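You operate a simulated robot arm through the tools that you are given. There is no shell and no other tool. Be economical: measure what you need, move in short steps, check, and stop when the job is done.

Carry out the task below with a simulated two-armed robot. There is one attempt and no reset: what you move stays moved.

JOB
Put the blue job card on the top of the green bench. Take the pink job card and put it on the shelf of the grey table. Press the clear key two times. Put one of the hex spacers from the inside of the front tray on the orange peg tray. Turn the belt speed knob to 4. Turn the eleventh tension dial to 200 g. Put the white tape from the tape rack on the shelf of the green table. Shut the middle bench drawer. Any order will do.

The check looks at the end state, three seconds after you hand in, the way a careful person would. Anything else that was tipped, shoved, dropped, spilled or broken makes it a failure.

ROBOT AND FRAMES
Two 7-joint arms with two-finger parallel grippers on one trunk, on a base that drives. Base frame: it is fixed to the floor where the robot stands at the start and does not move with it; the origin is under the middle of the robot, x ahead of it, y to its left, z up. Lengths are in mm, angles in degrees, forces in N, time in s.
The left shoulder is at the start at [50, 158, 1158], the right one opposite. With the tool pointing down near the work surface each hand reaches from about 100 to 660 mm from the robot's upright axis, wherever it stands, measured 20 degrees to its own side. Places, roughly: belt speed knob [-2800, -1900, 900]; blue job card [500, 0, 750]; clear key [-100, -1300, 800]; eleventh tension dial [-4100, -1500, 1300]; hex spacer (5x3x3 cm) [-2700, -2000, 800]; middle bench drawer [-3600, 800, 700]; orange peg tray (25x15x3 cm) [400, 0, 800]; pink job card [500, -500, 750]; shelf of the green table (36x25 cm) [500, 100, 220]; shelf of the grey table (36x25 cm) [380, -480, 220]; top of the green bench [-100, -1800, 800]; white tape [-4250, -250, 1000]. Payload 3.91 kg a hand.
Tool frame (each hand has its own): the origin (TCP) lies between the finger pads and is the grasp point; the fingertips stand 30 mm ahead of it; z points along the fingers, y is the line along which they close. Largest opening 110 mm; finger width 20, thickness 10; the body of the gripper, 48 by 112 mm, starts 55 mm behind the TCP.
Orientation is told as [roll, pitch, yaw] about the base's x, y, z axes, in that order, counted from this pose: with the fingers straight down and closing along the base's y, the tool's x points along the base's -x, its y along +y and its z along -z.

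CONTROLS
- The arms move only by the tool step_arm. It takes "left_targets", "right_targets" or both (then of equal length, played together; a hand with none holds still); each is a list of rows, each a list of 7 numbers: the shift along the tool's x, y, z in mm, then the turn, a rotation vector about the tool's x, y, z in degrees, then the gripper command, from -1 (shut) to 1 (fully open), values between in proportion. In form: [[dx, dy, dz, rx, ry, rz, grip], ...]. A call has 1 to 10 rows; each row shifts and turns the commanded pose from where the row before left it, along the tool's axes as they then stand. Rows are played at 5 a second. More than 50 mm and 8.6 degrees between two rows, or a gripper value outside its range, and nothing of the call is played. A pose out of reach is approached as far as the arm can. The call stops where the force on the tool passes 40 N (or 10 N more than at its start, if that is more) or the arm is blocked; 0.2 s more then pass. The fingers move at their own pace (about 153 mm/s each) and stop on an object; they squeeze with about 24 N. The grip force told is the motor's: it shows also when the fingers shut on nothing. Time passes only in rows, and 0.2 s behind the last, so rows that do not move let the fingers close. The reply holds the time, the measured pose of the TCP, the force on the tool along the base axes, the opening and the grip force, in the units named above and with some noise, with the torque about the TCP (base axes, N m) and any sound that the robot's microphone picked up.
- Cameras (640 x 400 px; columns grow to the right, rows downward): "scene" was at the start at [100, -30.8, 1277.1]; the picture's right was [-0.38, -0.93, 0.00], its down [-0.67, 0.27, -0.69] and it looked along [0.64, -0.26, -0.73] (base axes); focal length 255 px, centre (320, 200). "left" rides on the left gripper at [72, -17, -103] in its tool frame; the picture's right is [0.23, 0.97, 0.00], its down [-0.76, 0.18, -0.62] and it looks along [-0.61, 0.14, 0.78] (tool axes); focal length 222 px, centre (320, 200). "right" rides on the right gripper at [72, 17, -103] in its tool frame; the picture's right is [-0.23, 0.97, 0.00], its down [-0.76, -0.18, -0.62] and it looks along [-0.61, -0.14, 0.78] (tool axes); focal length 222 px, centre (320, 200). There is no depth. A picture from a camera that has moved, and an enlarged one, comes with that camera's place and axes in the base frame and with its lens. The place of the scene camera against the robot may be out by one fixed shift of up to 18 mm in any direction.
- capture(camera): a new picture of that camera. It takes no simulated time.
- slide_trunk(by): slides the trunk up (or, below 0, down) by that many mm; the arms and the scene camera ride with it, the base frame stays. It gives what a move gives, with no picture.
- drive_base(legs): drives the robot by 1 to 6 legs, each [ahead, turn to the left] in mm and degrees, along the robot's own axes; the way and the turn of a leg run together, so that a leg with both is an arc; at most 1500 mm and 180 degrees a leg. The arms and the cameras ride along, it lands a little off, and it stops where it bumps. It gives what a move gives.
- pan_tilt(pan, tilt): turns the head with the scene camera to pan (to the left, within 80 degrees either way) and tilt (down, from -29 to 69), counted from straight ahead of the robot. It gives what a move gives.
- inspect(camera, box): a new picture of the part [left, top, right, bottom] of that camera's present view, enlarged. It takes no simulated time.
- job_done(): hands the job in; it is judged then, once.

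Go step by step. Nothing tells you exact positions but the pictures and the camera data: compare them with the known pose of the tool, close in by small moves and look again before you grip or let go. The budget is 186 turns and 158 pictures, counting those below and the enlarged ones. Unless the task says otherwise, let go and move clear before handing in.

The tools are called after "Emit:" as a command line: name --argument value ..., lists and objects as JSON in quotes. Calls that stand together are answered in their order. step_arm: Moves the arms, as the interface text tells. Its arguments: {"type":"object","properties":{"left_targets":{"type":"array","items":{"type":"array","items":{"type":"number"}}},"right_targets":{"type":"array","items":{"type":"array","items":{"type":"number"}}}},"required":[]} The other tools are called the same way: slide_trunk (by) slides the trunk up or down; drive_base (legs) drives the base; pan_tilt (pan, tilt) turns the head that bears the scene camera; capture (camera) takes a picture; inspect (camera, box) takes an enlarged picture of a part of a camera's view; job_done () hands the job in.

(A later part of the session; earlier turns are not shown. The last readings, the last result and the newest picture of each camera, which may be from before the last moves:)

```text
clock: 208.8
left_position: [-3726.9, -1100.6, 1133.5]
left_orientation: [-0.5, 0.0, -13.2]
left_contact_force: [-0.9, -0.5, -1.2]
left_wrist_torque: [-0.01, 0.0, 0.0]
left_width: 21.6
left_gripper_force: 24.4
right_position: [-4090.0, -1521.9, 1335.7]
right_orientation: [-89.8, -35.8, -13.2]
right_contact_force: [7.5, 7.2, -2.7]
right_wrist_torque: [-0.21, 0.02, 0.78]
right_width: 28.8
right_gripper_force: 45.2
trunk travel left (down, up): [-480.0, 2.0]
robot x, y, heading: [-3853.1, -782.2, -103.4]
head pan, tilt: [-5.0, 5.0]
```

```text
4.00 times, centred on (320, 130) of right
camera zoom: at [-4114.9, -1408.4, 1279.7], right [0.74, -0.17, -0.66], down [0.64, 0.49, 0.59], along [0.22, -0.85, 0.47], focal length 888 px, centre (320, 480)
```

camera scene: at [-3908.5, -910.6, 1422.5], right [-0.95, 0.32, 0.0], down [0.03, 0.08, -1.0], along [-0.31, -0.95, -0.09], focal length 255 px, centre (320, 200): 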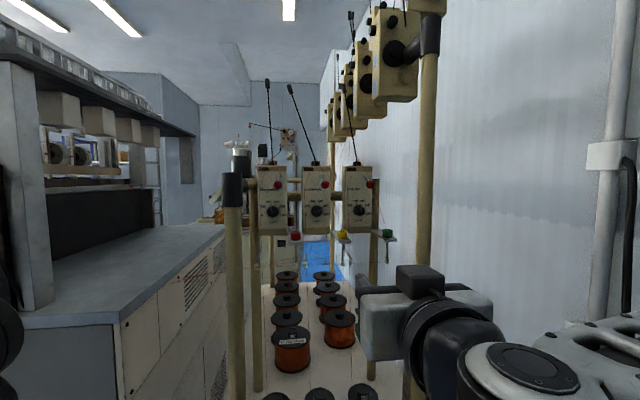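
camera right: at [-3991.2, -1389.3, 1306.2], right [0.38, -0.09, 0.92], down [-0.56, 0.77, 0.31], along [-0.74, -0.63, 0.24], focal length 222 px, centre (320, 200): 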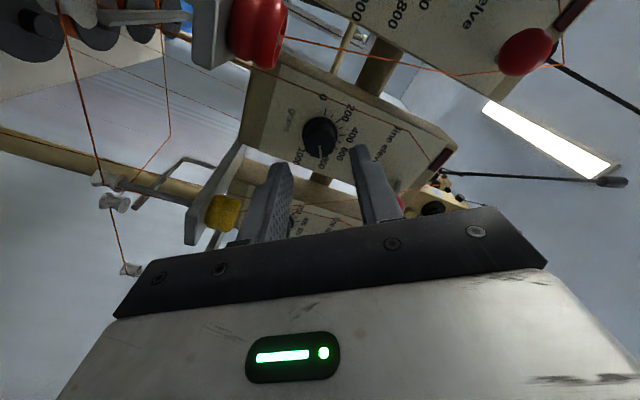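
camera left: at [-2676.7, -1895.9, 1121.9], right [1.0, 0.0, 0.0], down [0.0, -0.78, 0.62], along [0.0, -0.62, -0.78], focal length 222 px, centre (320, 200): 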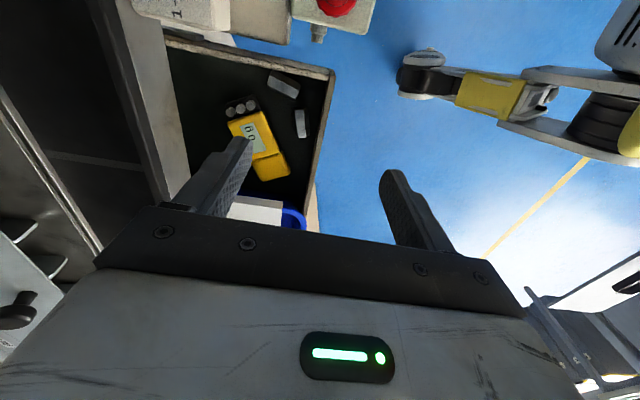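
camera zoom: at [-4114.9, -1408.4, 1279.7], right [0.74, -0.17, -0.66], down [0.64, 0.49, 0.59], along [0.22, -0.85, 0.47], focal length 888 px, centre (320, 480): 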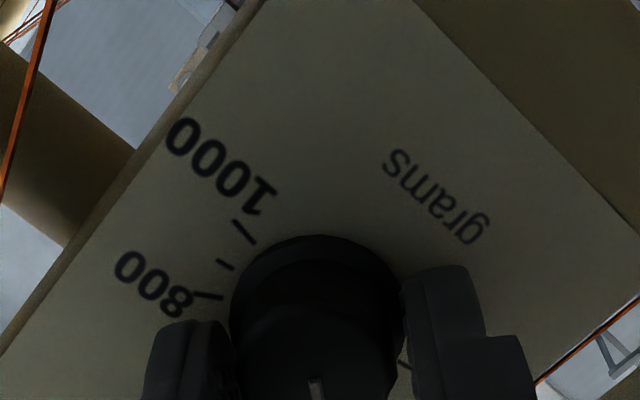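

Turned. I open, back straight off, and read the dial.

Emit:
step_arm --right_targets '[[0, 0, 0, 0, 0, 0, -0.25], [0, 0, 0, 0, 0, 0, -0.25], [0, 0, -30, 0, 0, 0, -0.25], [0, 0, -30, 0, 0, 0, -0.25]]'

Emit:
inspect --camera "right" --box '[240, 80, 400, 180]'

```text
clock: 209.8
left_position: [-3727.9, -1100.2, 1133.7]
left_orientation: [-0.3, -0.2, -13.3]
left_contact_force: [-0.6, -0.2, -2.3]
left_wrist_torque: [-0.01, 0.01, 0.02]
left_width: 21.4
left_gripper_force: 23.4
right_position: [-4079.7, -1461.7, 1336.8]
right_orientation: [-90.1, -36.0, -13.2]
right_contact_force: [-0.3, 0.3, 0.0]
right_wrist_torque: [-0.02, 0.0, 0.03]
right_width: 41.3
right_gripper_force: 0.0
trunk travel left (down, up): [-480.0, 2.0]
robot x, y, heading: [-3857.9, -784.3, -103.4]
head pan, tilt: [-5.0, 5.0]
```

```text
4.00 times, centred on (320, 130) of right
camera zoom: at [-4103.0, -1349.5, 1279.9], right [0.74, -0.17, -0.65], down [0.64, 0.49, 0.59], along [0.22, -0.85, 0.47], focal length 888 px, centre (320, 480)
```

zoom: 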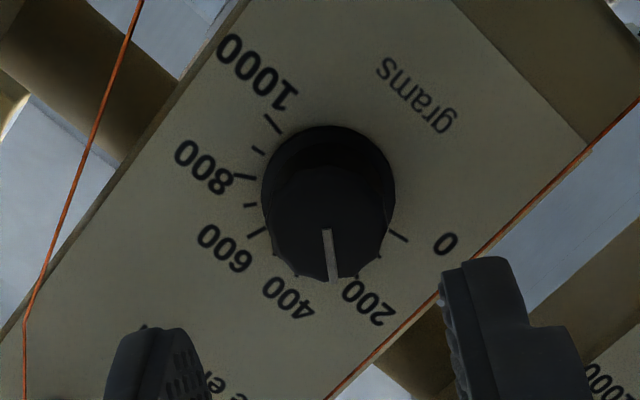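

It reads about 250 g; I check from the scene camera head-on.

Emit:
step_arm --right_targets '[[0, 0, -40, 0, 0, 0, -0.25], [39, -29, 0, 0, 0, 0, -0.25], [39, -29, 0, 0, 0, 0, -0.25]]'

Emit:
inspect --camera "scene" --box '[292, 185, 340, 215]'

```text
clock: 210.6
left_position: [-3729.1, -1099.8, 1135.4]
left_orientation: [-0.4, -0.2, -13.3]
left_contact_force: [0.2, -0.7, -1.7]
left_wrist_torque: [0.01, 0.01, -0.06]
left_width: 21.7
left_gripper_force: 24.2
right_position: [-4164.3, -1401.2, 1338.1]
right_orientation: [-90.0, -36.1, -13.1]
right_contact_force: [0.0, 0.2, -0.1]
right_wrist_torque: [0.03, -0.02, -0.03]
right_width: 41.3
right_gripper_force: 0.0
trunk travel left (down, up): [-480.0, 2.0]
robot x, y, heading: [-3855.0, -783.9, -103.3]
head pan, tilt: [-5.0, 5.0]
```

```text
13.33 times, centred on (316, 200) of scene
camera zoom: at [-3909.3, -909.7, 1422.5], right [-0.95, 0.32, 0.0], down [0.03, 0.08, -1.0], along [-0.31, -0.95, -0.09], focal length 3395 px, centre (373, 200)
```

zoom: 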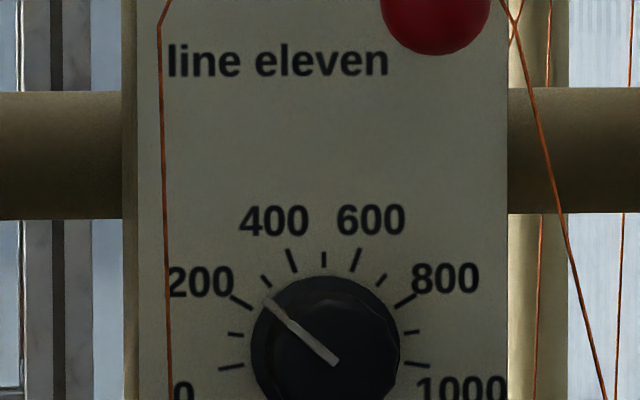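

Head-on it reads about 270 g (ticks 20.8° per 100 g), so ~14.5° more is needed. I go back in, grip, and turn a little further.

Emit:
step_arm --right_targets '[[-39, 29, 0, 0, 0, 0, -0.25], [-39, 29, 0, 0, 0, 0, -0.25], [0, 0, 40, 0, 0, 0, -0.25], [0, 0, 30, 0, 0, 0, -0.25], [0, 0, 30, 0, 0, 0, -0.25], [0, 0, 0, 0, 0, 0, -1], [0, 0, 0, 0, 0, 0, -1], [0, 0, 0, 0, 0, -8, -1], [0, 0, 0, 0, 0, -8, -1], [0, 0, 0, 0, 0, 0, -1]]'

Emit:
step_arm --right_targets '[[0, 0, 0, 0, 0, 0, -0.25], [0, 0, 0, 0, 0, 0, -0.25], [0, 0, -30, 0, 0, 0, -0.25], [0, 0, -30, 0, 0, 0, -0.25], [0, 0, -40, 0, 0, 8, -0.25], [0, 0, 0, 0, 0, 8, -0.25], [39, -29, 0, 0, 0, 0, -0.25], [39, -29, 0, 0, 0, 0, -0.25]]'

Emit:
inspect --camera "scene" --box '[292, 193, 340, 223]'

```text
clock: 212.8
left_position: [-3727.6, -1100.0, 1135.8]
left_orientation: [-0.7, -0.1, -13.2]
left_contact_force: [-0.4, 0.1, -1.4]
left_wrist_torque: [0.01, 0.01, 0.0]
left_width: 21.3
left_gripper_force: 24.2
right_position: [-4091.7, -1519.5, 1336.3]
right_orientation: [-89.8, -20.0, -13.1]
right_contact_force: [2.6, 14.5, -9.7]
right_wrist_torque: [0.13, 0.0, 0.67]
right_width: 28.3
right_gripper_force: 44.6
trunk travel left (down, up): [-480.0, 2.0]
robot x, y, heading: [-3852.6, -782.0, -103.4]
head pan, tilt: [-5.0, 5.0]
```

```text
clock: 214.6
left_position: [-3728.7, -1100.2, 1135.0]
left_orientation: [-0.4, -0.2, -13.2]
left_contact_force: [-0.8, 0.6, -0.9]
left_wrist_torque: [0.03, 0.0, 0.03]
left_width: 21.1
left_gripper_force: 23.8
right_position: [-4165.2, -1401.2, 1334.8]
right_orientation: [-89.8, -36.1, -13.2]
right_contact_force: [-1.0, -0.4, 0.5]
right_wrist_torque: [-0.01, -0.01, 0.05]
right_width: 41.4
right_gripper_force: 0.1
trunk travel left (down, up): [-480.0, 2.0]
robot x, y, heading: [-3859.3, -781.3, -103.4]
head pan, tilt: [-5.0, 5.0]
```

```text
13.33 times, centred on (316, 208) of scene
camera zoom: at [-3909.2, -910.5, 1422.4], right [-0.95, 0.32, 0.0], down [0.03, 0.08, -1.0], along [-0.31, -0.95, -0.09], focal length 3395 px, centre (373, 93)
```

zoom: 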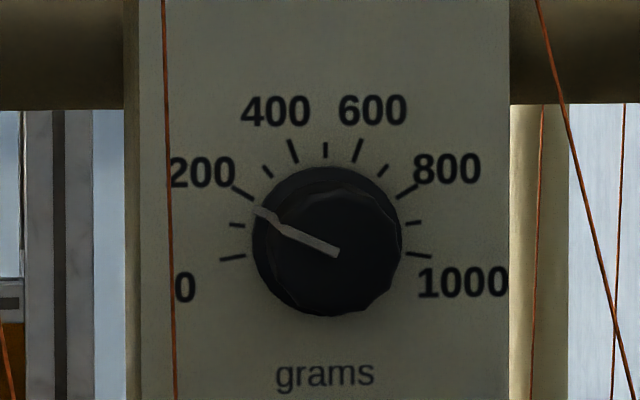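

The pointer now lies on 200. I withdraw the right hand between the posts, un-roll it and point it down again.

Emit:
step_arm --right_targets '[[0, 0, -42, 0, 0, 0, -0.25], [0, 0, -42, 0, 0, 0, -0.25], [0, 0, -42, 0, 0, 0, -0.25], [0, 0, -42, 0, 0, 0, -0.25], [0, 0, -42, 0, 0, 0, -0.25], [0, 0, 0, 0, 0, 8.5, -0.25], [0, 0, 0, 0, 0, 8.5, -0.25], [0, 0, 0, 0, 0, 8.5, -0.25], [0, 0, 0, 0, 0, 8.5, -0.25], [0, 0, 0, 0, 0, 8.5, -0.25]]'

Emit:
step_arm --right_targets '[[0, 0, 0, 0, 0, 8.5, -0.25], [0, 0, 0, 0, 0, 3, -0.25], [0, 0, 0, 0, 8.5, 0, -0.25], [0, 0, 0, 0, 8.5, 0, -0.25], [0, 0, 0, 0, 8.5, 0, -0.25], [0, 0, 0, 0, 8.5, 0, -0.25], [0, 0, 0, 0, 8.5, 0, -0.25], [0, 0, 0, 0, 8.5, 0, -0.25], [0, 0, 0, 0, 8.5, 0, -0.25], [0, 0, 0, 0, 8.5, 0, -0.25]]'

Emit:
step_arm --right_targets '[[0, 0, 0, 0, 8.5, 0, -0.25], [0, 0, 0, 0, 8.5, 0, -0.25], [0, 0, 0, 0, 4.5, 0, -0.25], [40, 0, 0, 0, 0, 0, -0.25], [40, 0, 0, 0, 0, 0, -0.25], [40, 0, 0, 0, 0, 0, -0.25], [40, 0, 0, 0, 0, 0, -0.25]]'

Emit:
drive_base --legs '[[-500, 0], [0, -77]]'

Emit:
pan_tilt --pan 0 --tilt 30

Emit:
capture --camera "scene"

```text
clock: 216.8
left_position: [-3728.5, -1099.3, 1136.0]
left_orientation: [-0.4, -0.2, -13.2]
left_contact_force: [0.3, -0.1, -1.2]
left_wrist_torque: [0.02, 0.05, 0.02]
left_width: 21.2
left_gripper_force: 23.8
right_position: [-4116.1, -1197.5, 1337.8]
right_orientation: [-89.9, -78.6, -13.3]
right_contact_force: [-0.2, -0.3, 0.6]
right_wrist_torque: [-0.02, 0.02, 0.0]
right_width: 41.3
right_gripper_force: 0.0
trunk travel left (down, up): [-480.0, 2.0]
robot x, y, heading: [-3861.3, -782.9, -103.1]
head pan, tilt: [-5.0, 5.0]
```

```text
clock: 219.0
left_position: [-3727.4, -1100.9, 1133.9]
left_orientation: [-0.5, -0.1, -13.2]
left_contact_force: [-0.8, -0.1, -0.1]
left_wrist_torque: [0.02, 0.05, 0.01]
left_width: 21.4
left_gripper_force: 23.8
right_position: [-4115.7, -1196.7, 1337.0]
right_orientation: [0.0, -21.7, -103.1]
right_contact_force: [0.1, -0.4, -0.3]
right_wrist_torque: [0.03, 0.0, 0.02]
right_width: 41.2
right_gripper_force: 0.0
trunk travel left (down, up): [-480.0, 2.0]
robot x, y, heading: [-3858.6, -780.9, -103.6]
head pan, tilt: [-5.0, 5.0]
```

```text
clock: 220.6
left_position: [-3727.7, -1100.3, 1134.4]
left_orientation: [-0.4, -0.2, -13.1]
left_contact_force: [-0.1, 0.5, -1.2]
left_wrist_torque: [0.02, 0.0, 0.03]
left_width: 21.4
left_gripper_force: 24.1
right_position: [-4079.5, -1041.1, 1336.3]
right_orientation: [0.0, -0.4, -103.3]
right_contact_force: [0.2, 0.5, 0.5]
right_wrist_torque: [-0.01, 0.04, 0.0]
right_width: 41.0
right_gripper_force: 0.1
trunk travel left (down, up): [-480.0, 2.0]
robot x, y, heading: [-3853.7, -780.6, -103.3]
head pan, tilt: [-5.0, 5.0]
```

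```text
clock: 226.9
left_position: [-4022.2, -493.3, 1133.4]
left_orientation: [-0.4, -0.2, -89.9]
left_contact_force: [0.2, 0.1, -0.3]
left_wrist_torque: [0.0, -0.02, -0.02]
left_width: 21.2
left_gripper_force: 24.4
right_position: [-4043.2, -138.4, 1335.8]
right_orientation: [0.0, -0.4, 179.9]
right_contact_force: [-0.5, -0.2, -0.1]
right_wrist_torque: [-0.03, 0.02, -0.01]
right_width: 41.0
right_gripper_force: 0.1
trunk travel left (down, up): [-480.0, 2.0]
robot x, y, heading: [-3739.9, -293.1, 179.9]
head pan, tilt: [-5.0, 5.0]
```

```text
clock: 227.8
left_position: [-4021.5, -493.0, 1135.2]
left_orientation: [-0.4, -0.2, -89.9]
left_contact_force: [0.8, -0.4, 0.0]
left_wrist_torque: [0.04, -0.02, 0.04]
left_width: 21.5
left_gripper_force: 23.7
right_position: [-4044.6, -138.4, 1336.0]
right_orientation: [0.1, -0.4, 180.0]
right_contact_force: [0.1, -0.6, -0.2]
right_wrist_torque: [0.02, -0.02, 0.05]
right_width: 41.7
right_gripper_force: 0.1
trunk travel left (down, up): [-480.0, 2.0]
robot x, y, heading: [-3742.6, -296.1, 179.8]
head pan, tilt: [0.0, 30.0]
```

```text
33 pictures are left
camera scene: at [-3886.2, -296.7, 1382.1], right [0.0, 1.0, 0.0], down [0.5, 0.0, -0.87], along [-0.87, 0.0, -0.5], focal length 255 px, centre (320, 200)
```

scene: 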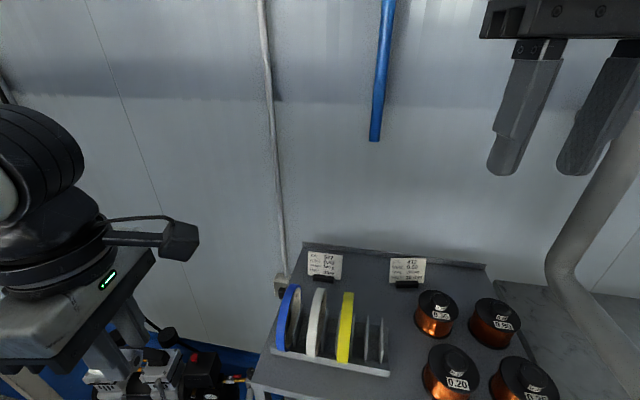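

The tapes stand in a rack on the trolley; the white is the middle one. I bring the right hand above it and measure with its camera.

Emit:
step_arm --right_targets '[[-21, 33, 28, 0, 0, 0, -0.2], [-21, 33, 28, 0, 0, 0, -0.2], [-21, 33, 28, 0, 0, 0, -0.2], [-21, 33, 28, 0, 0, 0, -0.2], [-21, 33, 28, 0, 0, 0, -0.2]]'

Emit:
capture --camera "right"

Emit:
inspect --camera "scene" --box '[250, 265, 410, 365]'

```text
clock: 229.0
left_position: [-4023.3, -493.6, 1135.5]
left_orientation: [-0.4, -0.1, -90.0]
left_contact_force: [-0.7, -0.4, 0.1]
left_wrist_torque: [0.01, 0.0, -0.01]
left_width: 21.3
left_gripper_force: 24.2
right_position: [-4151.9, -303.4, 1196.8]
right_orientation: [-0.1, -0.5, 180.1]
right_contact_force: [-0.3, 0.3, 0.8]
right_wrist_torque: [0.04, -0.01, -0.01]
right_width: 43.9
right_gripper_force: 0.0
trunk travel left (down, up): [-480.0, 2.0]
robot x, y, heading: [-3741.9, -297.0, 179.8]
head pan, tilt: [0.0, 30.0]
```

```text
32 pictures are left
camera right: at [-4078.4, -320.4, 1298.8], right [-0.23, -0.97, 0.0], down [-0.76, 0.18, 0.63], along [-0.61, 0.14, -0.78], focal length 222 px, centre (320, 200)
```

right: 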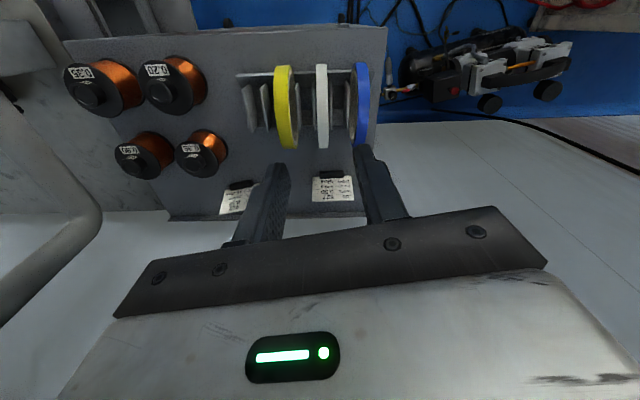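

```text
4.00 times, centred on (330, 315) of scene
camera zoom: at [-3886.7, -297.6, 1382.0], right [0.0, 1.0, 0.0], down [0.5, 0.0, -0.87], along [-0.87, 0.0, -0.5], focal length 1018 px, centre (280, -260)
```

zoom: 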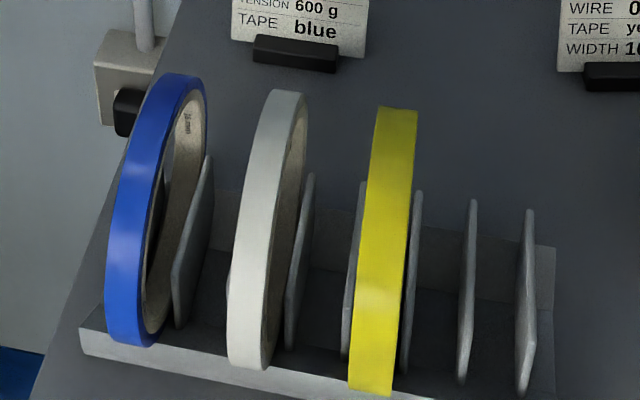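

White tape's ring top is at about [-4185,-300, 990], rack yawed ~11.5°. I align the hand to it and lower to just above.

Emit:
step_arm --right_targets '[[-33, -3, 0, 0, 0, 0, -0.2], [0, 0, 20, 0, 0, 5.7, -0.2], [0, 0, 20, 0, 0, 5.8, -0.2], [0, 0, 45, 0, 0, 0, -0.2], [0, 0, 45, 0, 0, 0, -0.2], [0, 0, 37, 0, 0, 0, -0.2], [0, 0, 0, 0, 0, 0, -0.2]]'

Emit:
inspect --camera "right" --box '[240, 90, 400, 190]'

Emit:
inspect --camera "scene" --box '[250, 245, 410, 345]'

```text
clock: 230.6
left_position: [-4020.7, -493.5, 1133.4]
left_orientation: [-0.4, -0.2, -90.1]
left_contact_force: [-0.1, 0.0, -1.2]
left_wrist_torque: [0.04, 0.01, -0.01]
left_width: 21.8
left_gripper_force: 24.0
right_position: [-4183.6, -299.4, 1028.8]
right_orientation: [0.1, -0.5, 168.5]
right_contact_force: [0.8, 0.3, -0.1]
right_wrist_torque: [0.01, 0.0, 0.01]
right_width: 44.0
right_gripper_force: 0.1
trunk travel left (down, up): [-480.0, 2.0]
robot x, y, heading: [-3741.8, -299.2, 179.7]
head pan, tilt: [0.0, 30.0]
```

```text
4.00 times, centred on (320, 140) of right
camera zoom: at [-4115.2, -330.1, 1131.3], right [-0.42, -0.91, 0.0], down [-0.71, 0.33, 0.63], along [-0.57, 0.26, -0.78], focal length 888 px, centre (320, 440)
```

zoom: 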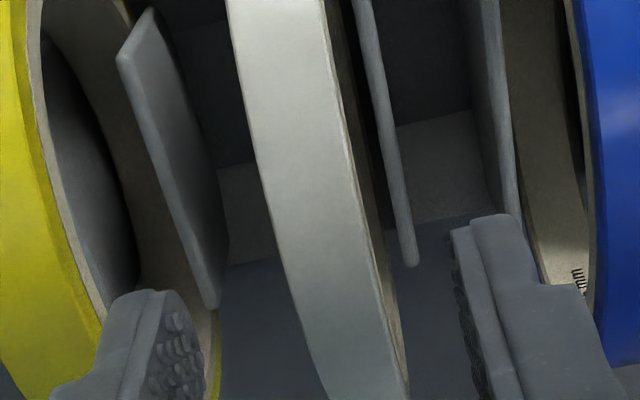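

```text
4.00 times, centred on (330, 295) of scene
camera zoom: at [-3886.1, -296.8, 1382.1], right [0.0, 1.0, 0.0], down [0.5, 0.0, -0.87], along [-0.87, 0.0, -0.5], focal length 1018 px, centre (280, -180)
```

zoom: 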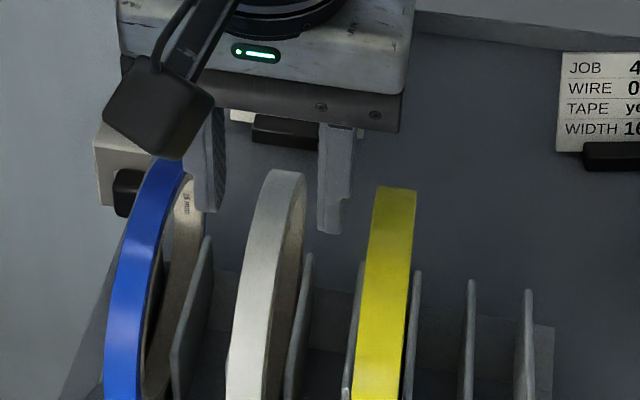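

Emit:
capture --camera "right"

```text
28 pictures are left
camera right: at [-4115.2, -330.1, 1131.3], right [-0.42, -0.91, 0.0], down [-0.71, 0.33, 0.63], along [-0.57, 0.26, -0.78], focal length 222 px, centre (320, 200)
```

right: 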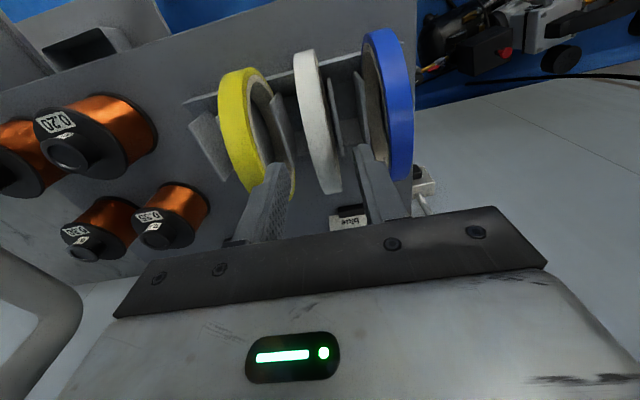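

The two hand views agree: ring centre [-4192, z 914], radius 63, top at z 977. I lower 42 mm so the tips overlap 20 mm, and close.

Emit:
step_arm --right_targets '[[-8, 1.5, 10, 0, 0, 0, -0.2], [0, 0, 16, 0, 0, 0, -0.2], [0, 0, 16, 0, 0, 0, -0.2], [0, 0, 0, 0, 0, 0, -1], [0, 0, 0, 0, 0, 0, -1], [0, 0, 0, 0, 0, 0, -1]]'

Emit:
step_arm --right_targets '[[0, 0, -15, 0, 0, 0, -1], [0, 0, -35, 0, 0, 0, -1], [0, 0, -45, 0, 0, 0, -1], [0, 0, -45, 0, 0, 0, -1], [0, 0, -45, 0, 0, 0, -1]]'

Emit:
capture --camera "scene"

```text
clock: 232.0
left_position: [-4021.6, -493.8, 1135.1]
left_orientation: [-0.5, -0.2, -90.0]
left_contact_force: [0.8, -0.1, -1.5]
left_wrist_torque: [0.05, -0.02, 0.0]
left_width: 21.3
left_gripper_force: 24.2
right_position: [-4192.7, -299.1, 988.3]
right_orientation: [0.1, -0.4, 168.5]
right_contact_force: [-0.7, 0.0, 0.0]
right_wrist_torque: [-0.02, 0.07, -0.01]
right_width: 15.7
right_gripper_force: 24.2
trunk travel left (down, up): [-480.0, 2.0]
robot x, y, heading: [-3744.1, -298.3, 179.9]
head pan, tilt: [0.0, 30.0]
```

```text
clock: 233.2
left_position: [-4021.0, -494.5, 1133.3]
left_orientation: [-0.3, -0.3, -90.0]
left_contact_force: [1.6, -0.6, -1.4]
left_wrist_torque: [0.01, -0.01, 0.0]
left_width: 21.3
left_gripper_force: 24.0
right_position: [-4191.1, -299.5, 1173.6]
right_orientation: [0.1, -0.4, 168.5]
right_contact_force: [-0.2, 0.5, -0.4]
right_wrist_torque: [0.02, 0.03, 0.01]
right_width: 15.6
right_gripper_force: 24.1
trunk travel left (down, up): [-480.0, 2.0]
robot x, y, heading: [-3741.5, -293.8, 179.7]
head pan, tilt: [0.0, 30.0]
```

```text
27 pictures are left
camera scene: at [-3885.9, -297.0, 1382.0], right [0.0, 1.0, 0.0], down [0.5, 0.0, -0.87], along [-0.87, 0.0, -0.5], focal length 255 px, centre (320, 200)
```

scene: 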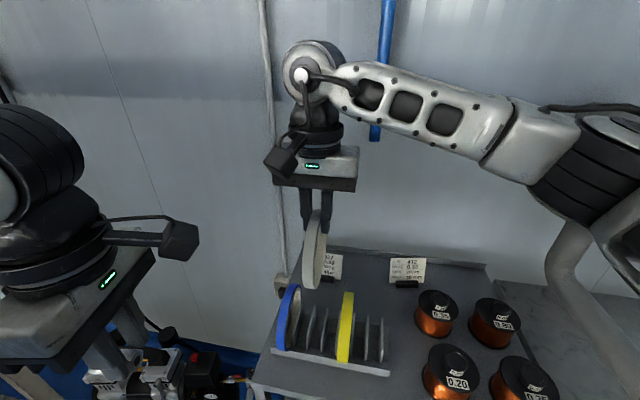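

The white tape is held. Next the drawer: I back away and drive to stand in front of the drawer bench.

Emit:
step_arm --right_targets '[[40, 0, -10, 0, 0, 0, -1], [40, 0, 0, 0, 0, 0, -1], [40, 0, 0, 0, 0, 0, -1], [40, 0, 0, 0, 0, 0, -1]]'

Emit:
drive_base --legs '[[-450, 0], [0, -110], [1060, 0], [0, 110]]'

Emit:
pan_tilt --pan 0 --tilt 35

Emit:
capture --camera "scene"

```text
clock: 234.2
left_position: [-4021.9, -493.4, 1134.1]
left_orientation: [-0.5, -0.3, -90.0]
left_contact_force: [0.1, 0.6, -0.9]
left_wrist_torque: [0.03, 0.0, 0.02]
left_width: 21.4
left_gripper_force: 24.3
right_position: [-4032.2, -332.4, 1181.9]
right_orientation: [-0.1, -0.4, 168.4]
right_contact_force: [-0.2, 0.4, -0.8]
right_wrist_torque: [0.02, 0.0, 0.0]
right_width: 15.8
right_gripper_force: 24.1
trunk travel left (down, up): [-480.0, 2.0]
robot x, y, heading: [-3739.3, -295.7, 179.9]
head pan, tilt: [0.0, 30.0]
```

```text
clock: 251.2
left_position: [-3206.3, 492.2, 1133.5]
left_orientation: [-0.3, -0.2, -88.4]
left_contact_force: [0.2, -0.3, -1.3]
left_wrist_torque: [-0.01, -0.01, -0.03]
left_width: 21.3
left_gripper_force: 24.8
right_position: [-3221.1, 654.5, 1182.1]
right_orientation: [0.1, -0.5, 169.9]
right_contact_force: [0.7, 0.7, -1.3]
right_wrist_torque: [-0.01, 0.0, 0.05]
right_width: 15.7
right_gripper_force: 24.1
trunk travel left (down, up): [-480.0, 2.0]
robot x, y, heading: [-2928.6, 700.5, -178.6]
head pan, tilt: [0.0, 30.0]
```

```text
clock: 251.8
left_position: [-3205.3, 494.1, 1134.4]
left_orientation: [-0.3, -0.2, -88.5]
left_contact_force: [-0.5, -0.1, -1.0]
left_wrist_torque: [-0.02, 0.0, -0.02]
left_width: 21.5
left_gripper_force: 23.9
right_position: [-3222.8, 655.1, 1181.5]
right_orientation: [0.1, -0.4, 170.1]
right_contact_force: [0.9, 0.0, -1.3]
right_wrist_torque: [0.0, -0.03, 0.02]
right_width: 15.6
right_gripper_force: 24.3
trunk travel left (down, up): [-480.0, 2.0]
robot x, y, heading: [-2933.8, 698.7, -178.7]
head pan, tilt: [0.0, 35.0]
```

```text
26 pictures are left
camera scene: at [-3073.5, 694.1, 1374.3], right [-0.02, 1.0, 0.0], down [0.57, 0.01, -0.82], along [-0.82, -0.02, -0.57], focal length 255 px, centre (320, 200)
```

scene: 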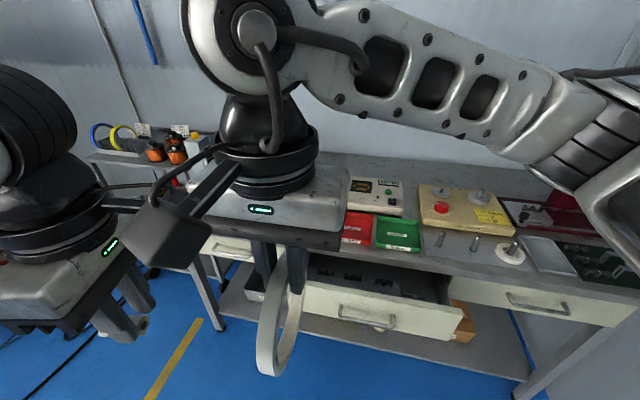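

The middle drawer stands open about 120 mm, its front near [-3485,854] (yaw ~11°, z≈724). I spread the hands, line the robot up square with the drawer, and lower the trunk; the left hand's body will push it shut.

Emit:
step_arm --left_targets '[[15, -8, 0, 0, 0, 0, -1], [15, -8, 0, 0, 0, 0, -1], [15, -8, 0, 0, 0, 0, -1], [15, -8, 0, 0, 0, 0, -1], [15, -8, 0, 0, 0, 0, -1]]' --right_targets '[[8, -45, 0, 0, 0, 0, -1], [8, -45, 0, 0, 0, 0, -1], [8, -45, 0, 0, 0, 0, -1], [8, -45, 0, 0, 0, 0, -1], [8, -45, 0, 0, 0, 0, -1]]'

Emit:
drive_base --legs '[[0, -65], [222, 0], [0, 53]]'

Emit:
slide_trunk --by -400

Emit:
pan_tilt --pan 15 --tilt 30

Emit:
capture --camera "scene"

```text
clock: 253.0
left_position: [-3247.3, 568.7, 1136.1]
left_orientation: [-0.4, -0.2, -88.4]
left_contact_force: [0.5, 0.6, -0.6]
left_wrist_torque: [-0.01, -0.01, 0.03]
left_width: 21.6
left_gripper_force: 23.8
right_position: [-3150.6, 869.9, 1185.5]
right_orientation: [0.1, -0.4, 170.1]
right_contact_force: [0.5, -0.2, -0.6]
right_wrist_torque: [0.01, 0.03, -0.02]
right_width: 15.8
right_gripper_force: 24.2
right hand out of reach, approached as far as the arm can: row 5
trunk travel left (down, up): [-480.0, 2.0]
robot x, y, heading: [-2933.9, 698.6, -178.5]
head pan, tilt: [0.0, 35.0]
```

```text
clock: 259.9
left_position: [-3365.9, 837.9, 1134.4]
left_orientation: [-0.3, -0.2, -101.0]
left_contact_force: [0.4, -0.5, -0.9]
left_wrist_torque: [0.02, 0.04, 0.01]
left_width: 21.4
left_gripper_force: 24.2
right_position: [-3206.0, 1110.8, 1186.3]
right_orientation: [0.1, -0.5, 157.6]
right_contact_force: [-0.4, -0.3, -0.6]
right_wrist_torque: [0.01, -0.02, -0.02]
right_width: 15.4
right_gripper_force: 24.4
trunk travel left (down, up): [-480.0, 2.0]
robot x, y, heading: [-3030.9, 902.6, 169.1]
head pan, tilt: [0.0, 35.0]
```

```text
clock: 263.8
left_position: [-3366.9, 839.3, 735.1]
left_orientation: [-0.4, -0.2, -100.9]
left_contact_force: [-0.7, -0.8, -1.6]
left_wrist_torque: [0.03, 0.0, -0.05]
left_width: 21.4
left_gripper_force: 23.3
right_position: [-3206.7, 1110.7, 786.0]
right_orientation: [0.1, -0.4, 157.5]
right_contact_force: [0.2, -0.1, -0.1]
right_wrist_torque: [-0.01, 0.02, -0.02]
right_width: 15.8
right_gripper_force: 24.2
trunk travel left (down, up): [-80.0, 402.0]
robot x, y, heading: [-3024.3, 897.2, 169.0]
head pan, tilt: [0.0, 35.0]
```

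```text
clock: 264.6
left_position: [-3366.7, 838.1, 734.3]
left_orientation: [-0.3, -0.1, -100.9]
left_contact_force: [-1.1, -0.9, -0.4]
left_wrist_torque: [0.05, 0.0, -0.01]
left_width: 21.4
left_gripper_force: 23.8
right_position: [-3205.1, 1109.7, 787.8]
right_orientation: [0.1, -0.4, 157.6]
right_contact_force: [0.6, -0.2, -0.9]
right_wrist_torque: [-0.02, 0.01, -0.02]
right_width: 15.6
right_gripper_force: 24.9
trunk travel left (down, up): [-80.0, 402.0]
robot x, y, heading: [-3029.3, 897.1, 169.0]
head pan, tilt: [15.0, 30.0]
```

```text
25 pictures are left
camera scene: at [-3172.1, 898.7, 982.0], right [-0.07, 1.0, 0.0], down [0.5, 0.03, -0.87], along [-0.86, -0.06, -0.5], focal length 255 px, centre (320, 200)
```

scene: 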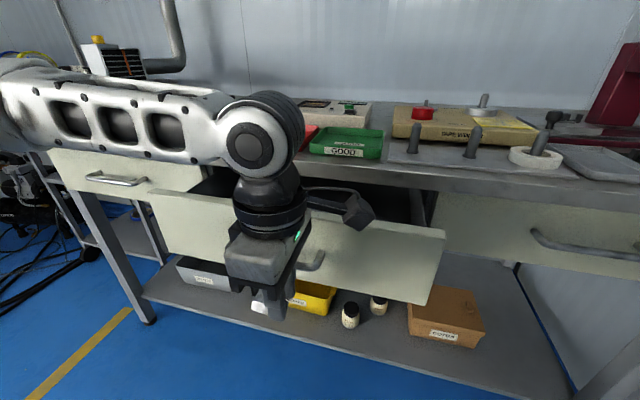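

The hand hangs in front of the drawer. I tilt it 45° so that the fingertips lead (the spacer stays behind them), then approach the drawer front.

Emit:
step_arm --left_targets '[[0, 0, 0, 7.5, 0, 0, -1], [0, 0, 0, 7.5, 0, 0, -1], [0, 0, 0, 7.5, 0, 0, -1], [0, 0, 0, 7.5, 0, 0, -1], [0, 0, 0, 7.5, 0, 0, -1], [0, 0, 0, 7.5, 0, 0, -1], [0, 14, 14, 0, 0, 0, -1], [0, -18, 18, 0, 0, 0, -1]]'

Emit:
capture --camera "scene"

```text
clock: 266.4
left_position: [-3451.6, 855.0, 782.6]
left_orientation: [-33.0, -0.4, -101.3]
left_contact_force: [-0.4, 0.6, -1.3]
left_wrist_torque: [0.02, -0.02, -0.02]
left_width: 21.6
left_gripper_force: 24.0
left hand out of reach, approached as far as the arm can: row 4, 5, 6, 7
right_position: [-3206.5, 1110.9, 787.4]
right_orientation: [0.0, -0.4, 157.6]
right_contact_force: [0.0, -0.4, -0.4]
right_wrist_torque: [-0.01, -0.02, 0.0]
right_width: 15.8
right_gripper_force: 24.3
trunk travel left (down, up): [-80.0, 402.0]
robot x, y, heading: [-3028.3, 898.6, 168.8]
head pan, tilt: [15.0, 30.0]
```

```text
24 pictures are left
camera scene: at [-3172.0, 898.7, 982.1], right [-0.07, 1.0, 0.0], down [0.5, 0.03, -0.87], along [-0.86, -0.06, -0.5], focal length 255 px, centre (320, 200)
```

scene: 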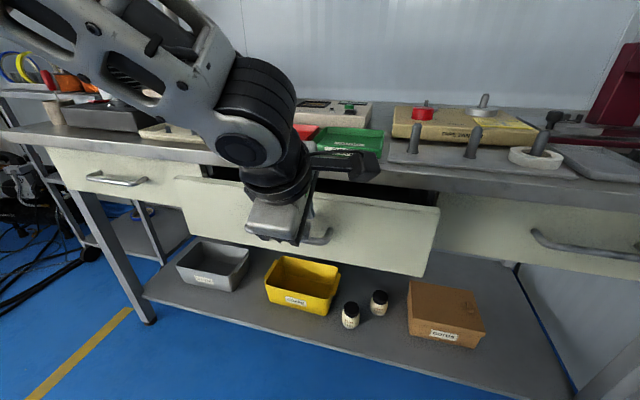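

The pose drifted toward the reach limit and nudged the drawer in a little (harmless). I back the base 130 mm and settle the hand at 45° and z≈720.

Emit:
drive_base --legs '[[-130, 0]]'

Emit:
step_arm --left_targets '[[0, 0, 0, 6, 0, 0, -1], [0, 0, 0, 6, 0, 0, -1], [0, 16, 16, 0, 0, 0, -1], [0, 16, 16, 0, 0, 0, -1], [0, 12, 12, 0, 0, 0, -1]]'

Emit:
capture --camera "scene"

```text
clock: 267.6
left_position: [-3321.8, 829.9, 780.8]
left_orientation: [-32.9, -0.3, -101.4]
left_contact_force: [-0.3, 0.5, -1.2]
left_wrist_torque: [0.05, -0.04, 0.0]
left_width: 21.6
left_gripper_force: 23.9
right_position: [-3078.6, 1086.4, 786.6]
right_orientation: [0.1, -0.4, 157.6]
right_contact_force: [0.1, 0.3, -0.9]
right_wrist_torque: [-0.01, 0.01, -0.03]
right_width: 15.9
right_gripper_force: 24.7
trunk travel left (down, up): [-80.0, 402.0]
robot x, y, heading: [-2901.4, 871.7, 169.0]
head pan, tilt: [15.0, 30.0]
```

```text
clock: 268.8
left_position: [-3370.0, 813.7, 842.4]
left_orientation: [-44.8, -0.4, -101.4]
left_contact_force: [-0.7, -0.7, -1.1]
left_wrist_torque: [0.01, -0.01, 0.0]
left_width: 21.6
left_gripper_force: 24.3
left hand out of reach, approached as far as the arm can: row 1, 2, 3, 4, 5
right_position: [-3079.6, 1086.1, 787.5]
right_orientation: [0.1, -0.4, 157.7]
right_contact_force: [-0.2, -0.5, -0.9]
right_wrist_torque: [0.02, -0.02, 0.08]
right_width: 15.6
right_gripper_force: 23.9
trunk travel left (down, up): [-80.0, 402.0]
robot x, y, heading: [-2900.1, 872.9, 169.1]
head pan, tilt: [15.0, 30.0]
```

```text
23 pictures are left
camera scene: at [-3044.6, 873.7, 982.0], right [-0.07, 1.0, 0.0], down [0.5, 0.03, -0.87], along [-0.86, -0.06, -0.5], focal length 255 px, centre (320, 200)
```

scene: 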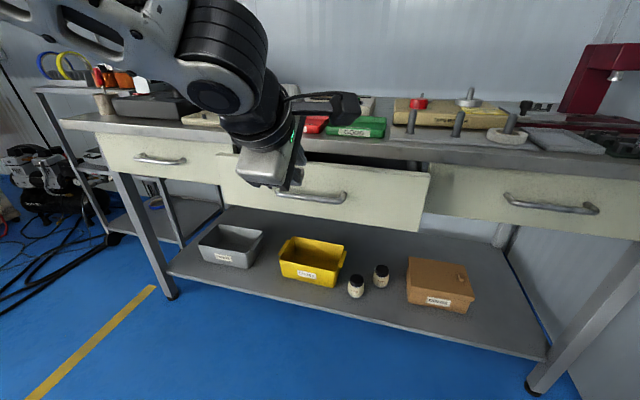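

The low tilted pose is out of reach, but the drawer is already mostly in (~35 mm left). I return the hand to vertical to push with its body against the handle.

Emit:
step_arm --left_targets '[[0, 0, 0, -7.5, 0, 0, -1], [0, 0, 0, -7.5, 0, 0, -1], [0, 0, 0, -7.5, 0, 0, -1], [0, 0, 0, -7.5, 0, 0, -1], [0, 0, 0, -7.5, 0, 0, -1], [0, 0, 0, -7.4, 0, 0, -1]]'

```text
clock: 270.2
left_position: [-3371.1, 813.7, 844.1]
left_orientation: [0.0, -0.3, -101.3]
left_contact_force: [0.1, -0.2, -1.4]
left_wrist_torque: [0.01, -0.03, -0.01]
left_width: 21.4
left_gripper_force: 24.3
right_position: [-3078.4, 1086.2, 787.1]
right_orientation: [0.1, -0.4, 157.6]
right_contact_force: [0.0, 0.0, -0.8]
right_wrist_torque: [-0.02, 0.05, -0.02]
right_width: 15.9
right_gripper_force: 23.7
trunk travel left (down, up): [-80.0, 402.0]
robot x, y, heading: [-2904.1, 873.3, 168.7]
head pan, tilt: [15.0, 30.0]
```

Emit:
slide_trunk --by -80

Emit:
step_arm --left_targets '[[15, 0, 40, 0, 0, 0, -1], [15, 0, 42, 0, 0, 0, -1], [15, 0, 42, 0, 0, 0, -1], [0, 0, 0, 0, 0, 0, -1]]'

Emit:
drive_base --legs '[[90, 0]]'

Emit:
capture --camera "scene"

```text
clock: 271.4
left_position: [-3370.6, 813.8, 761.8]
left_orientation: [0.1, -0.2, -101.4]
left_contact_force: [1.1, 0.4, -1.2]
left_wrist_torque: [0.05, 0.01, 0.02]
left_width: 21.4
left_gripper_force: 23.9
right_position: [-3078.1, 1084.9, 708.1]
right_orientation: [0.2, -0.4, 157.6]
right_contact_force: [-0.4, -0.4, 0.1]
right_wrist_torque: [-0.02, 0.03, 0.0]
right_width: 15.7
right_gripper_force: 24.1
trunk travel left (down, up): [0.0, 482.0]
robot x, y, heading: [-2897.3, 871.3, 168.9]
head pan, tilt: [15.0, 30.0]
```

```text
clock: 272.4
left_position: [-3360.9, 858.8, 637.6]
left_orientation: [-0.1, -0.3, -101.3]
left_contact_force: [0.8, 0.3, -1.0]
left_wrist_torque: [0.01, 0.0, -0.01]
left_width: 21.2
left_gripper_force: 24.2
right_position: [-3078.4, 1086.3, 705.3]
right_orientation: [0.1, -0.4, 157.6]
right_contact_force: [0.1, 0.0, -0.7]
right_wrist_torque: [0.0, 0.02, 0.01]
right_width: 15.6
right_gripper_force: 23.5
trunk travel left (down, up): [0.0, 482.0]
robot x, y, heading: [-2903.4, 871.2, 168.9]
head pan, tilt: [15.0, 30.0]
```

```text
clock: 273.5
left_position: [-3450.1, 877.3, 638.7]
left_orientation: [0.0, -0.3, -101.3]
left_contact_force: [-0.5, 0.3, -1.6]
left_wrist_torque: [0.03, -0.01, 0.03]
left_width: 21.6
left_gripper_force: 23.9
right_position: [-3167.2, 1102.0, 706.7]
right_orientation: [0.1, -0.3, 157.5]
right_contact_force: [-0.3, 0.7, -0.7]
right_wrist_torque: [-0.01, 0.0, 0.03]
right_width: 15.8
right_gripper_force: 24.0
trunk travel left (down, up): [0.0, 482.0]
robot x, y, heading: [-2988.4, 892.2, 168.9]
head pan, tilt: [15.0, 30.0]
```

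```text
22 pictures are left
camera scene: at [-3132.7, 891.1, 902.0], right [-0.07, 1.0, 0.0], down [0.5, 0.03, -0.87], along [-0.86, -0.06, -0.5], focal length 255 px, centre (320, 200)
```

scene: 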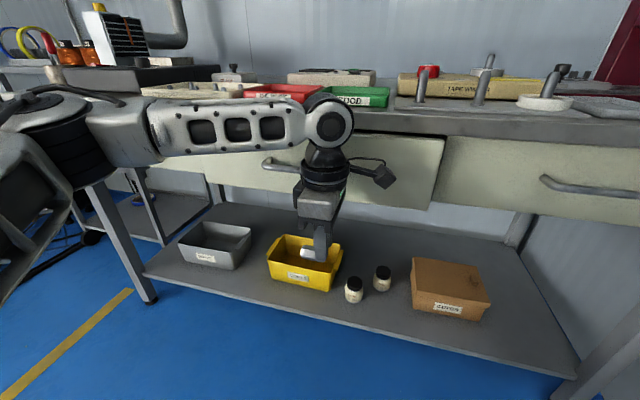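

The handle is at about y 787, left of the hand. I shift left 80 mm so the hand body meets the handle, then push forward.

Emit:
step_arm --left_targets '[[-40, 0, 0, 0, 0, 0, -1], [-40, 0, 0, 0, 0, 0, -1], [0, -20, 0, 0, 0, 0, -1], [0, -15, 0, 0, 0, 0, -1], [0, -10, 0, 0, 0, 0, -1], [0, -8, 0, 0, 0, 0, -1], [0, -8, 0, 0, 0, 0, -1], [0, -8, 0, 0, 0, 0, -1], [0, 0, 0, 0, 0, 0, -1]]'

Emit:
capture --camera "scene"

```text
clock: 274.9
left_position: [-3509.9, 806.1, 639.5]
left_orientation: [0.5, -0.6, -101.5]
left_contact_force: [16.4, -5.2, 3.5]
left_wrist_torque: [0.38, 1.66, 0.5]
left_width: 21.3
left_gripper_force: 23.7
right_position: [-3165.8, 1102.0, 706.6]
right_orientation: [0.1, -0.5, 157.5]
right_contact_force: [-0.1, -0.1, -1.3]
right_wrist_torque: [0.01, 0.01, 0.02]
right_width: 15.6
right_gripper_force: 23.7
trunk travel left (down, up): [0.0, 482.0]
robot x, y, heading: [-2989.5, 885.7, 169.0]
head pan, tilt: [15.0, 30.0]
stopped in row 6 (left hand): the force on the tool passed its limit at 55 N (the readings are from after the stop); the commanded pose is now the measured one
```

```text
21 pictures are left
camera scene: at [-3131.0, 890.4, 902.4], right [-0.07, 1.0, 0.0], down [0.5, 0.03, -0.87], along [-0.86, -0.06, -0.5], focal length 255 px, centre (320, 200)
```

scene: 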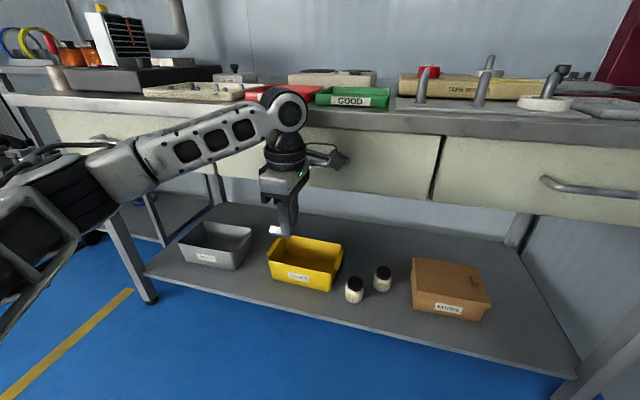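

The push met 55 N and the drawer looks shut. I back the hand off and inspect closely.

Emit:
step_arm --left_targets '[[0, 30, 0, 0, 0, 0, -1], [0, 40, 0, 0, 0, 0, -1], [0, 40, 0, 0, 0, 0, -1]]'

Emit:
inspect --camera "scene" --box '[180, 90, 500, 290]'

```text
clock: 275.7
left_position: [-3402.5, 785.3, 639.6]
left_orientation: [0.6, -0.6, -101.4]
left_contact_force: [1.2, 0.3, -0.3]
left_wrist_torque: [0.02, 0.02, 0.01]
left_width: 21.5
left_gripper_force: 23.5
right_position: [-3166.3, 1102.2, 707.3]
right_orientation: [0.2, -0.5, 157.6]
right_contact_force: [0.3, -0.2, -1.9]
right_wrist_torque: [-0.01, 0.02, 0.01]
right_width: 15.9
right_gripper_force: 24.0
trunk travel left (down, up): [0.0, 482.0]
robot x, y, heading: [-2986.7, 893.6, 168.7]
head pan, tilt: [15.0, 30.0]
```

```text
2.00 times, centred on (340, 190) of scene
camera zoom: at [-3132.3, 890.9, 902.0], right [-0.07, 1.0, 0.0], down [0.5, 0.03, -0.87], along [-0.86, -0.06, -0.5], focal length 509 px, centre (280, 220)
```

zoom: 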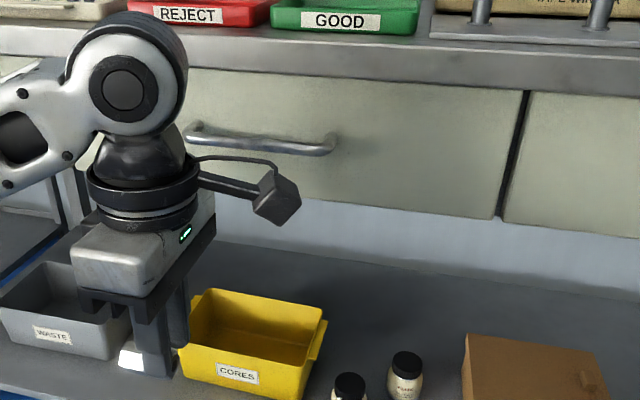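

The drawer is flush. Now back to the green table: trunk up, hands in, and drive across the room.

Emit:
step_arm --left_targets '[[0, 40, -20, 0, 0, 0, -1], [0, 40, -20, 0, 0, 0, -1], [0, 20, -40, 0, 0, 0, -1]]'

Emit:
slide_trunk --by 400

Emit:
drive_base --legs '[[-250, 0], [0, 172.3], [1500, 0], [762, 0], [0, 6.2]]'

Emit:
pan_tilt --pan 0 --tilt 35

Emit:
capture --camera "scene"

```text
clock: 276.5
left_position: [-3304.0, 765.6, 719.8]
left_orientation: [0.8, -0.6, -101.5]
left_contact_force: [0.1, -0.5, -1.2]
left_wrist_torque: [-0.01, 0.01, 0.0]
left_width: 21.2
left_gripper_force: 24.0
right_position: [-3165.8, 1103.4, 706.3]
right_orientation: [0.1, -0.4, 157.5]
right_contact_force: [-0.6, -0.2, -0.2]
right_wrist_torque: [-0.03, -0.03, -0.01]
right_width: 15.7
right_gripper_force: 23.7
trunk travel left (down, up): [0.0, 482.0]
robot x, y, heading: [-2987.6, 892.2, 168.7]
head pan, tilt: [15.0, 30.0]
```

```text
clock: 280.3
left_position: [-3305.3, 766.5, 1120.6]
left_orientation: [0.8, -0.5, -101.5]
left_contact_force: [0.1, 0.1, -1.1]
left_wrist_torque: [0.02, 0.0, -0.01]
left_width: 21.3
left_gripper_force: 23.9
right_position: [-3165.5, 1103.1, 1106.2]
right_orientation: [0.1, -0.3, 157.7]
right_contact_force: [-0.7, -0.4, -1.0]
right_wrist_torque: [0.02, 0.04, -0.01]
right_width: 15.5
right_gripper_force: 23.9
trunk travel left (down, up): [-400.0, 82.0]
robot x, y, heading: [-2990.0, 889.0, 168.7]
head pan, tilt: [15.0, 30.0]
```

```text
clock: 291.8
left_position: [-2066.1, 783.2, 1118.7]
left_orientation: [0.9, -0.6, 69.5]
left_contact_force: [-0.7, -0.5, 0.0]
left_wrist_torque: [0.02, -0.01, 0.02]
left_width: 21.1
left_gripper_force: 24.1
right_position: [-2256.2, 473.0, 1107.2]
right_orientation: [-0.1, -0.4, -31.5]
right_contact_force: [0.2, -0.4, -1.2]
right_wrist_torque: [0.0, -0.04, 0.02]
right_width: 15.8
right_gripper_force: 24.1
trunk travel left (down, up): [-400.0, 82.0]
robot x, y, heading: [-2407.1, 686.4, -20.8]
head pan, tilt: [15.0, 30.0]
stopped in leg 3: the robot was blocked; the commanded pose is now the measured one
```

```text
clock: 292.5
left_position: [-2067.6, 775.1, 1118.8]
left_orientation: [0.8, -0.5, 69.2]
left_contact_force: [-0.2, 0.6, -1.4]
left_wrist_torque: [-0.02, 0.0, 0.01]
left_width: 21.5
left_gripper_force: 24.0
right_position: [-2259.4, 465.6, 1105.2]
right_orientation: [0.0, -0.4, -32.0]
right_contact_force: [0.6, -0.4, -1.8]
right_wrist_torque: [0.01, 0.01, 0.01]
right_width: 15.9
right_gripper_force: 23.9
trunk travel left (down, up): [-400.0, 82.0]
robot x, y, heading: [-2407.7, 684.3, -21.1]
head pan, tilt: [0.0, 35.0]
```

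```text
19 pictures are left
camera scene: at [-2302.9, 636.9, 1294.3], right [-0.36, -0.93, 0.0], down [-0.54, 0.2, -0.82], along [0.77, -0.29, -0.57], focal length 255 px, centre (320, 200)
```

scene: 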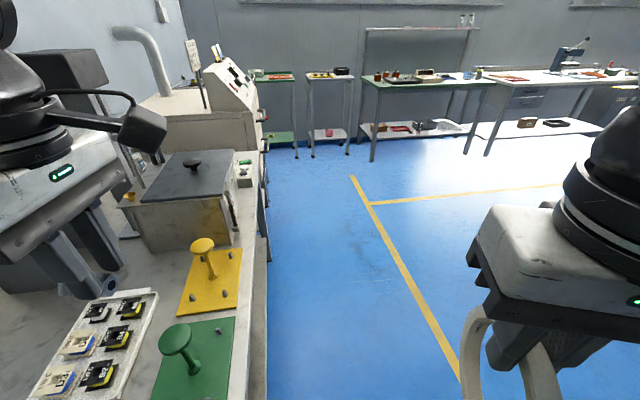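

I touched a bench on the left. I back off and take a path further right.

Emit:
drive_base --legs '[[-150, 0], [0, -33], [1098, 0], [0, 57], [1200, 0]]'

Emit:
capture --camera "scene"

```text
clock: 308.9
left_position: [-429.9, 150.5, 1119.4]
left_orientation: [0.8, -0.6, 93.7]
left_contact_force: [-0.6, 0.7, -1.4]
left_wrist_torque: [-0.05, 0.01, 0.03]
left_width: 21.2
left_gripper_force: 23.8
right_position: [-474.9, -211.1, 1105.5]
right_orientation: [0.0, -0.3, -7.4]
right_contact_force: [-0.4, 0.2, -1.6]
right_wrist_torque: [0.0, 0.03, -0.02]
right_width: 15.7
right_gripper_force: 24.0
trunk travel left (down, up): [-400.0, 82.0]
robot x, y, heading: [-704.7, -74.2, 3.6]
head pan, tilt: [0.0, 35.0]
```

```text
18 pictures are left
camera scene: at [-587.5, -66.9, 1294.2], right [0.06, -1.0, 0.0], down [-0.57, -0.04, -0.82], along [0.82, 0.05, -0.57], focal length 255 px, centre (320, 200)
```

scene: 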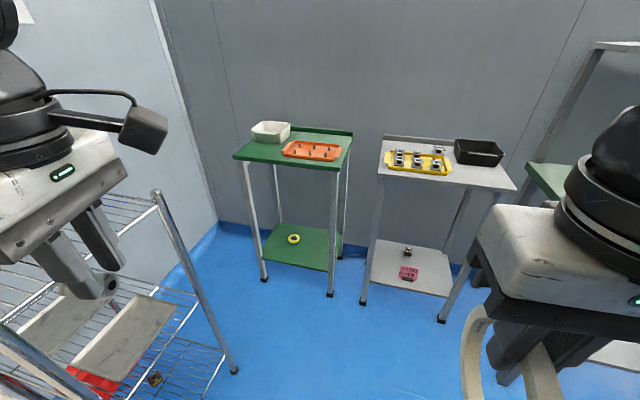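

Both tables and the pink card on the grey shelf are in view. I drive up to the green table for the spacer.

Emit:
drive_base --legs '[[0, 2], [645, 0], [0, -18]]'

Emit:
pan_tilt --pan 10 --tilt 45

Emit:
capture --camera "scene"

```text
clock: 313.9
left_position: [262.1, 130.7, 1120.5]
left_orientation: [0.9, -0.5, 77.8]
left_contact_force: [0.1, 0.0, -0.5]
left_wrist_torque: [0.0, -0.01, 0.01]
left_width: 21.3
left_gripper_force: 24.2
right_position: [120.9, -205.3, 1105.6]
right_orientation: [0.0, -0.3, -23.3]
right_contact_force: [-0.2, 0.1, -0.8]
right_wrist_torque: [0.02, 0.0, 0.02]
right_width: 15.7
right_gripper_force: 24.4
trunk travel left (down, up): [-400.0, 82.0]
robot x, y, heading: [-57.4, -9.3, -12.3]
head pan, tilt: [0.0, 35.0]
```

```text
clock: 314.6
left_position: [264.0, 130.3, 1120.7]
left_orientation: [0.9, -0.7, 77.9]
left_contact_force: [-0.3, 0.1, -1.7]
left_wrist_torque: [-0.03, -0.01, -0.05]
left_width: 21.6
left_gripper_force: 23.4
right_position: [121.9, -204.4, 1106.3]
right_orientation: [0.0, -0.3, -23.2]
right_contact_force: [-0.4, 0.0, -0.9]
right_wrist_torque: [0.0, -0.01, 0.0]
right_width: 15.7
right_gripper_force: 23.5
trunk travel left (down, up): [-400.0, 82.0]
robot x, y, heading: [-60.4, -11.1, -12.4]
head pan, tilt: [10.0, 45.0]
```

```text
17 pictures are left
camera scene: at [47.0, -23.1, 1279.5], right [-0.04, -1.0, 0.0], down [-0.71, 0.03, -0.71], along [0.71, -0.03, -0.71], focal length 255 px, centre (320, 200)
```

scene: 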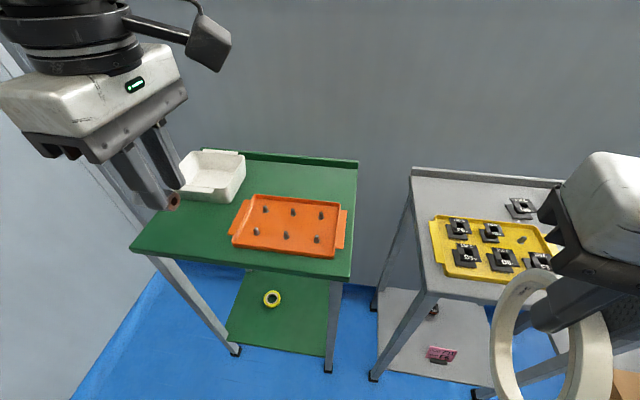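

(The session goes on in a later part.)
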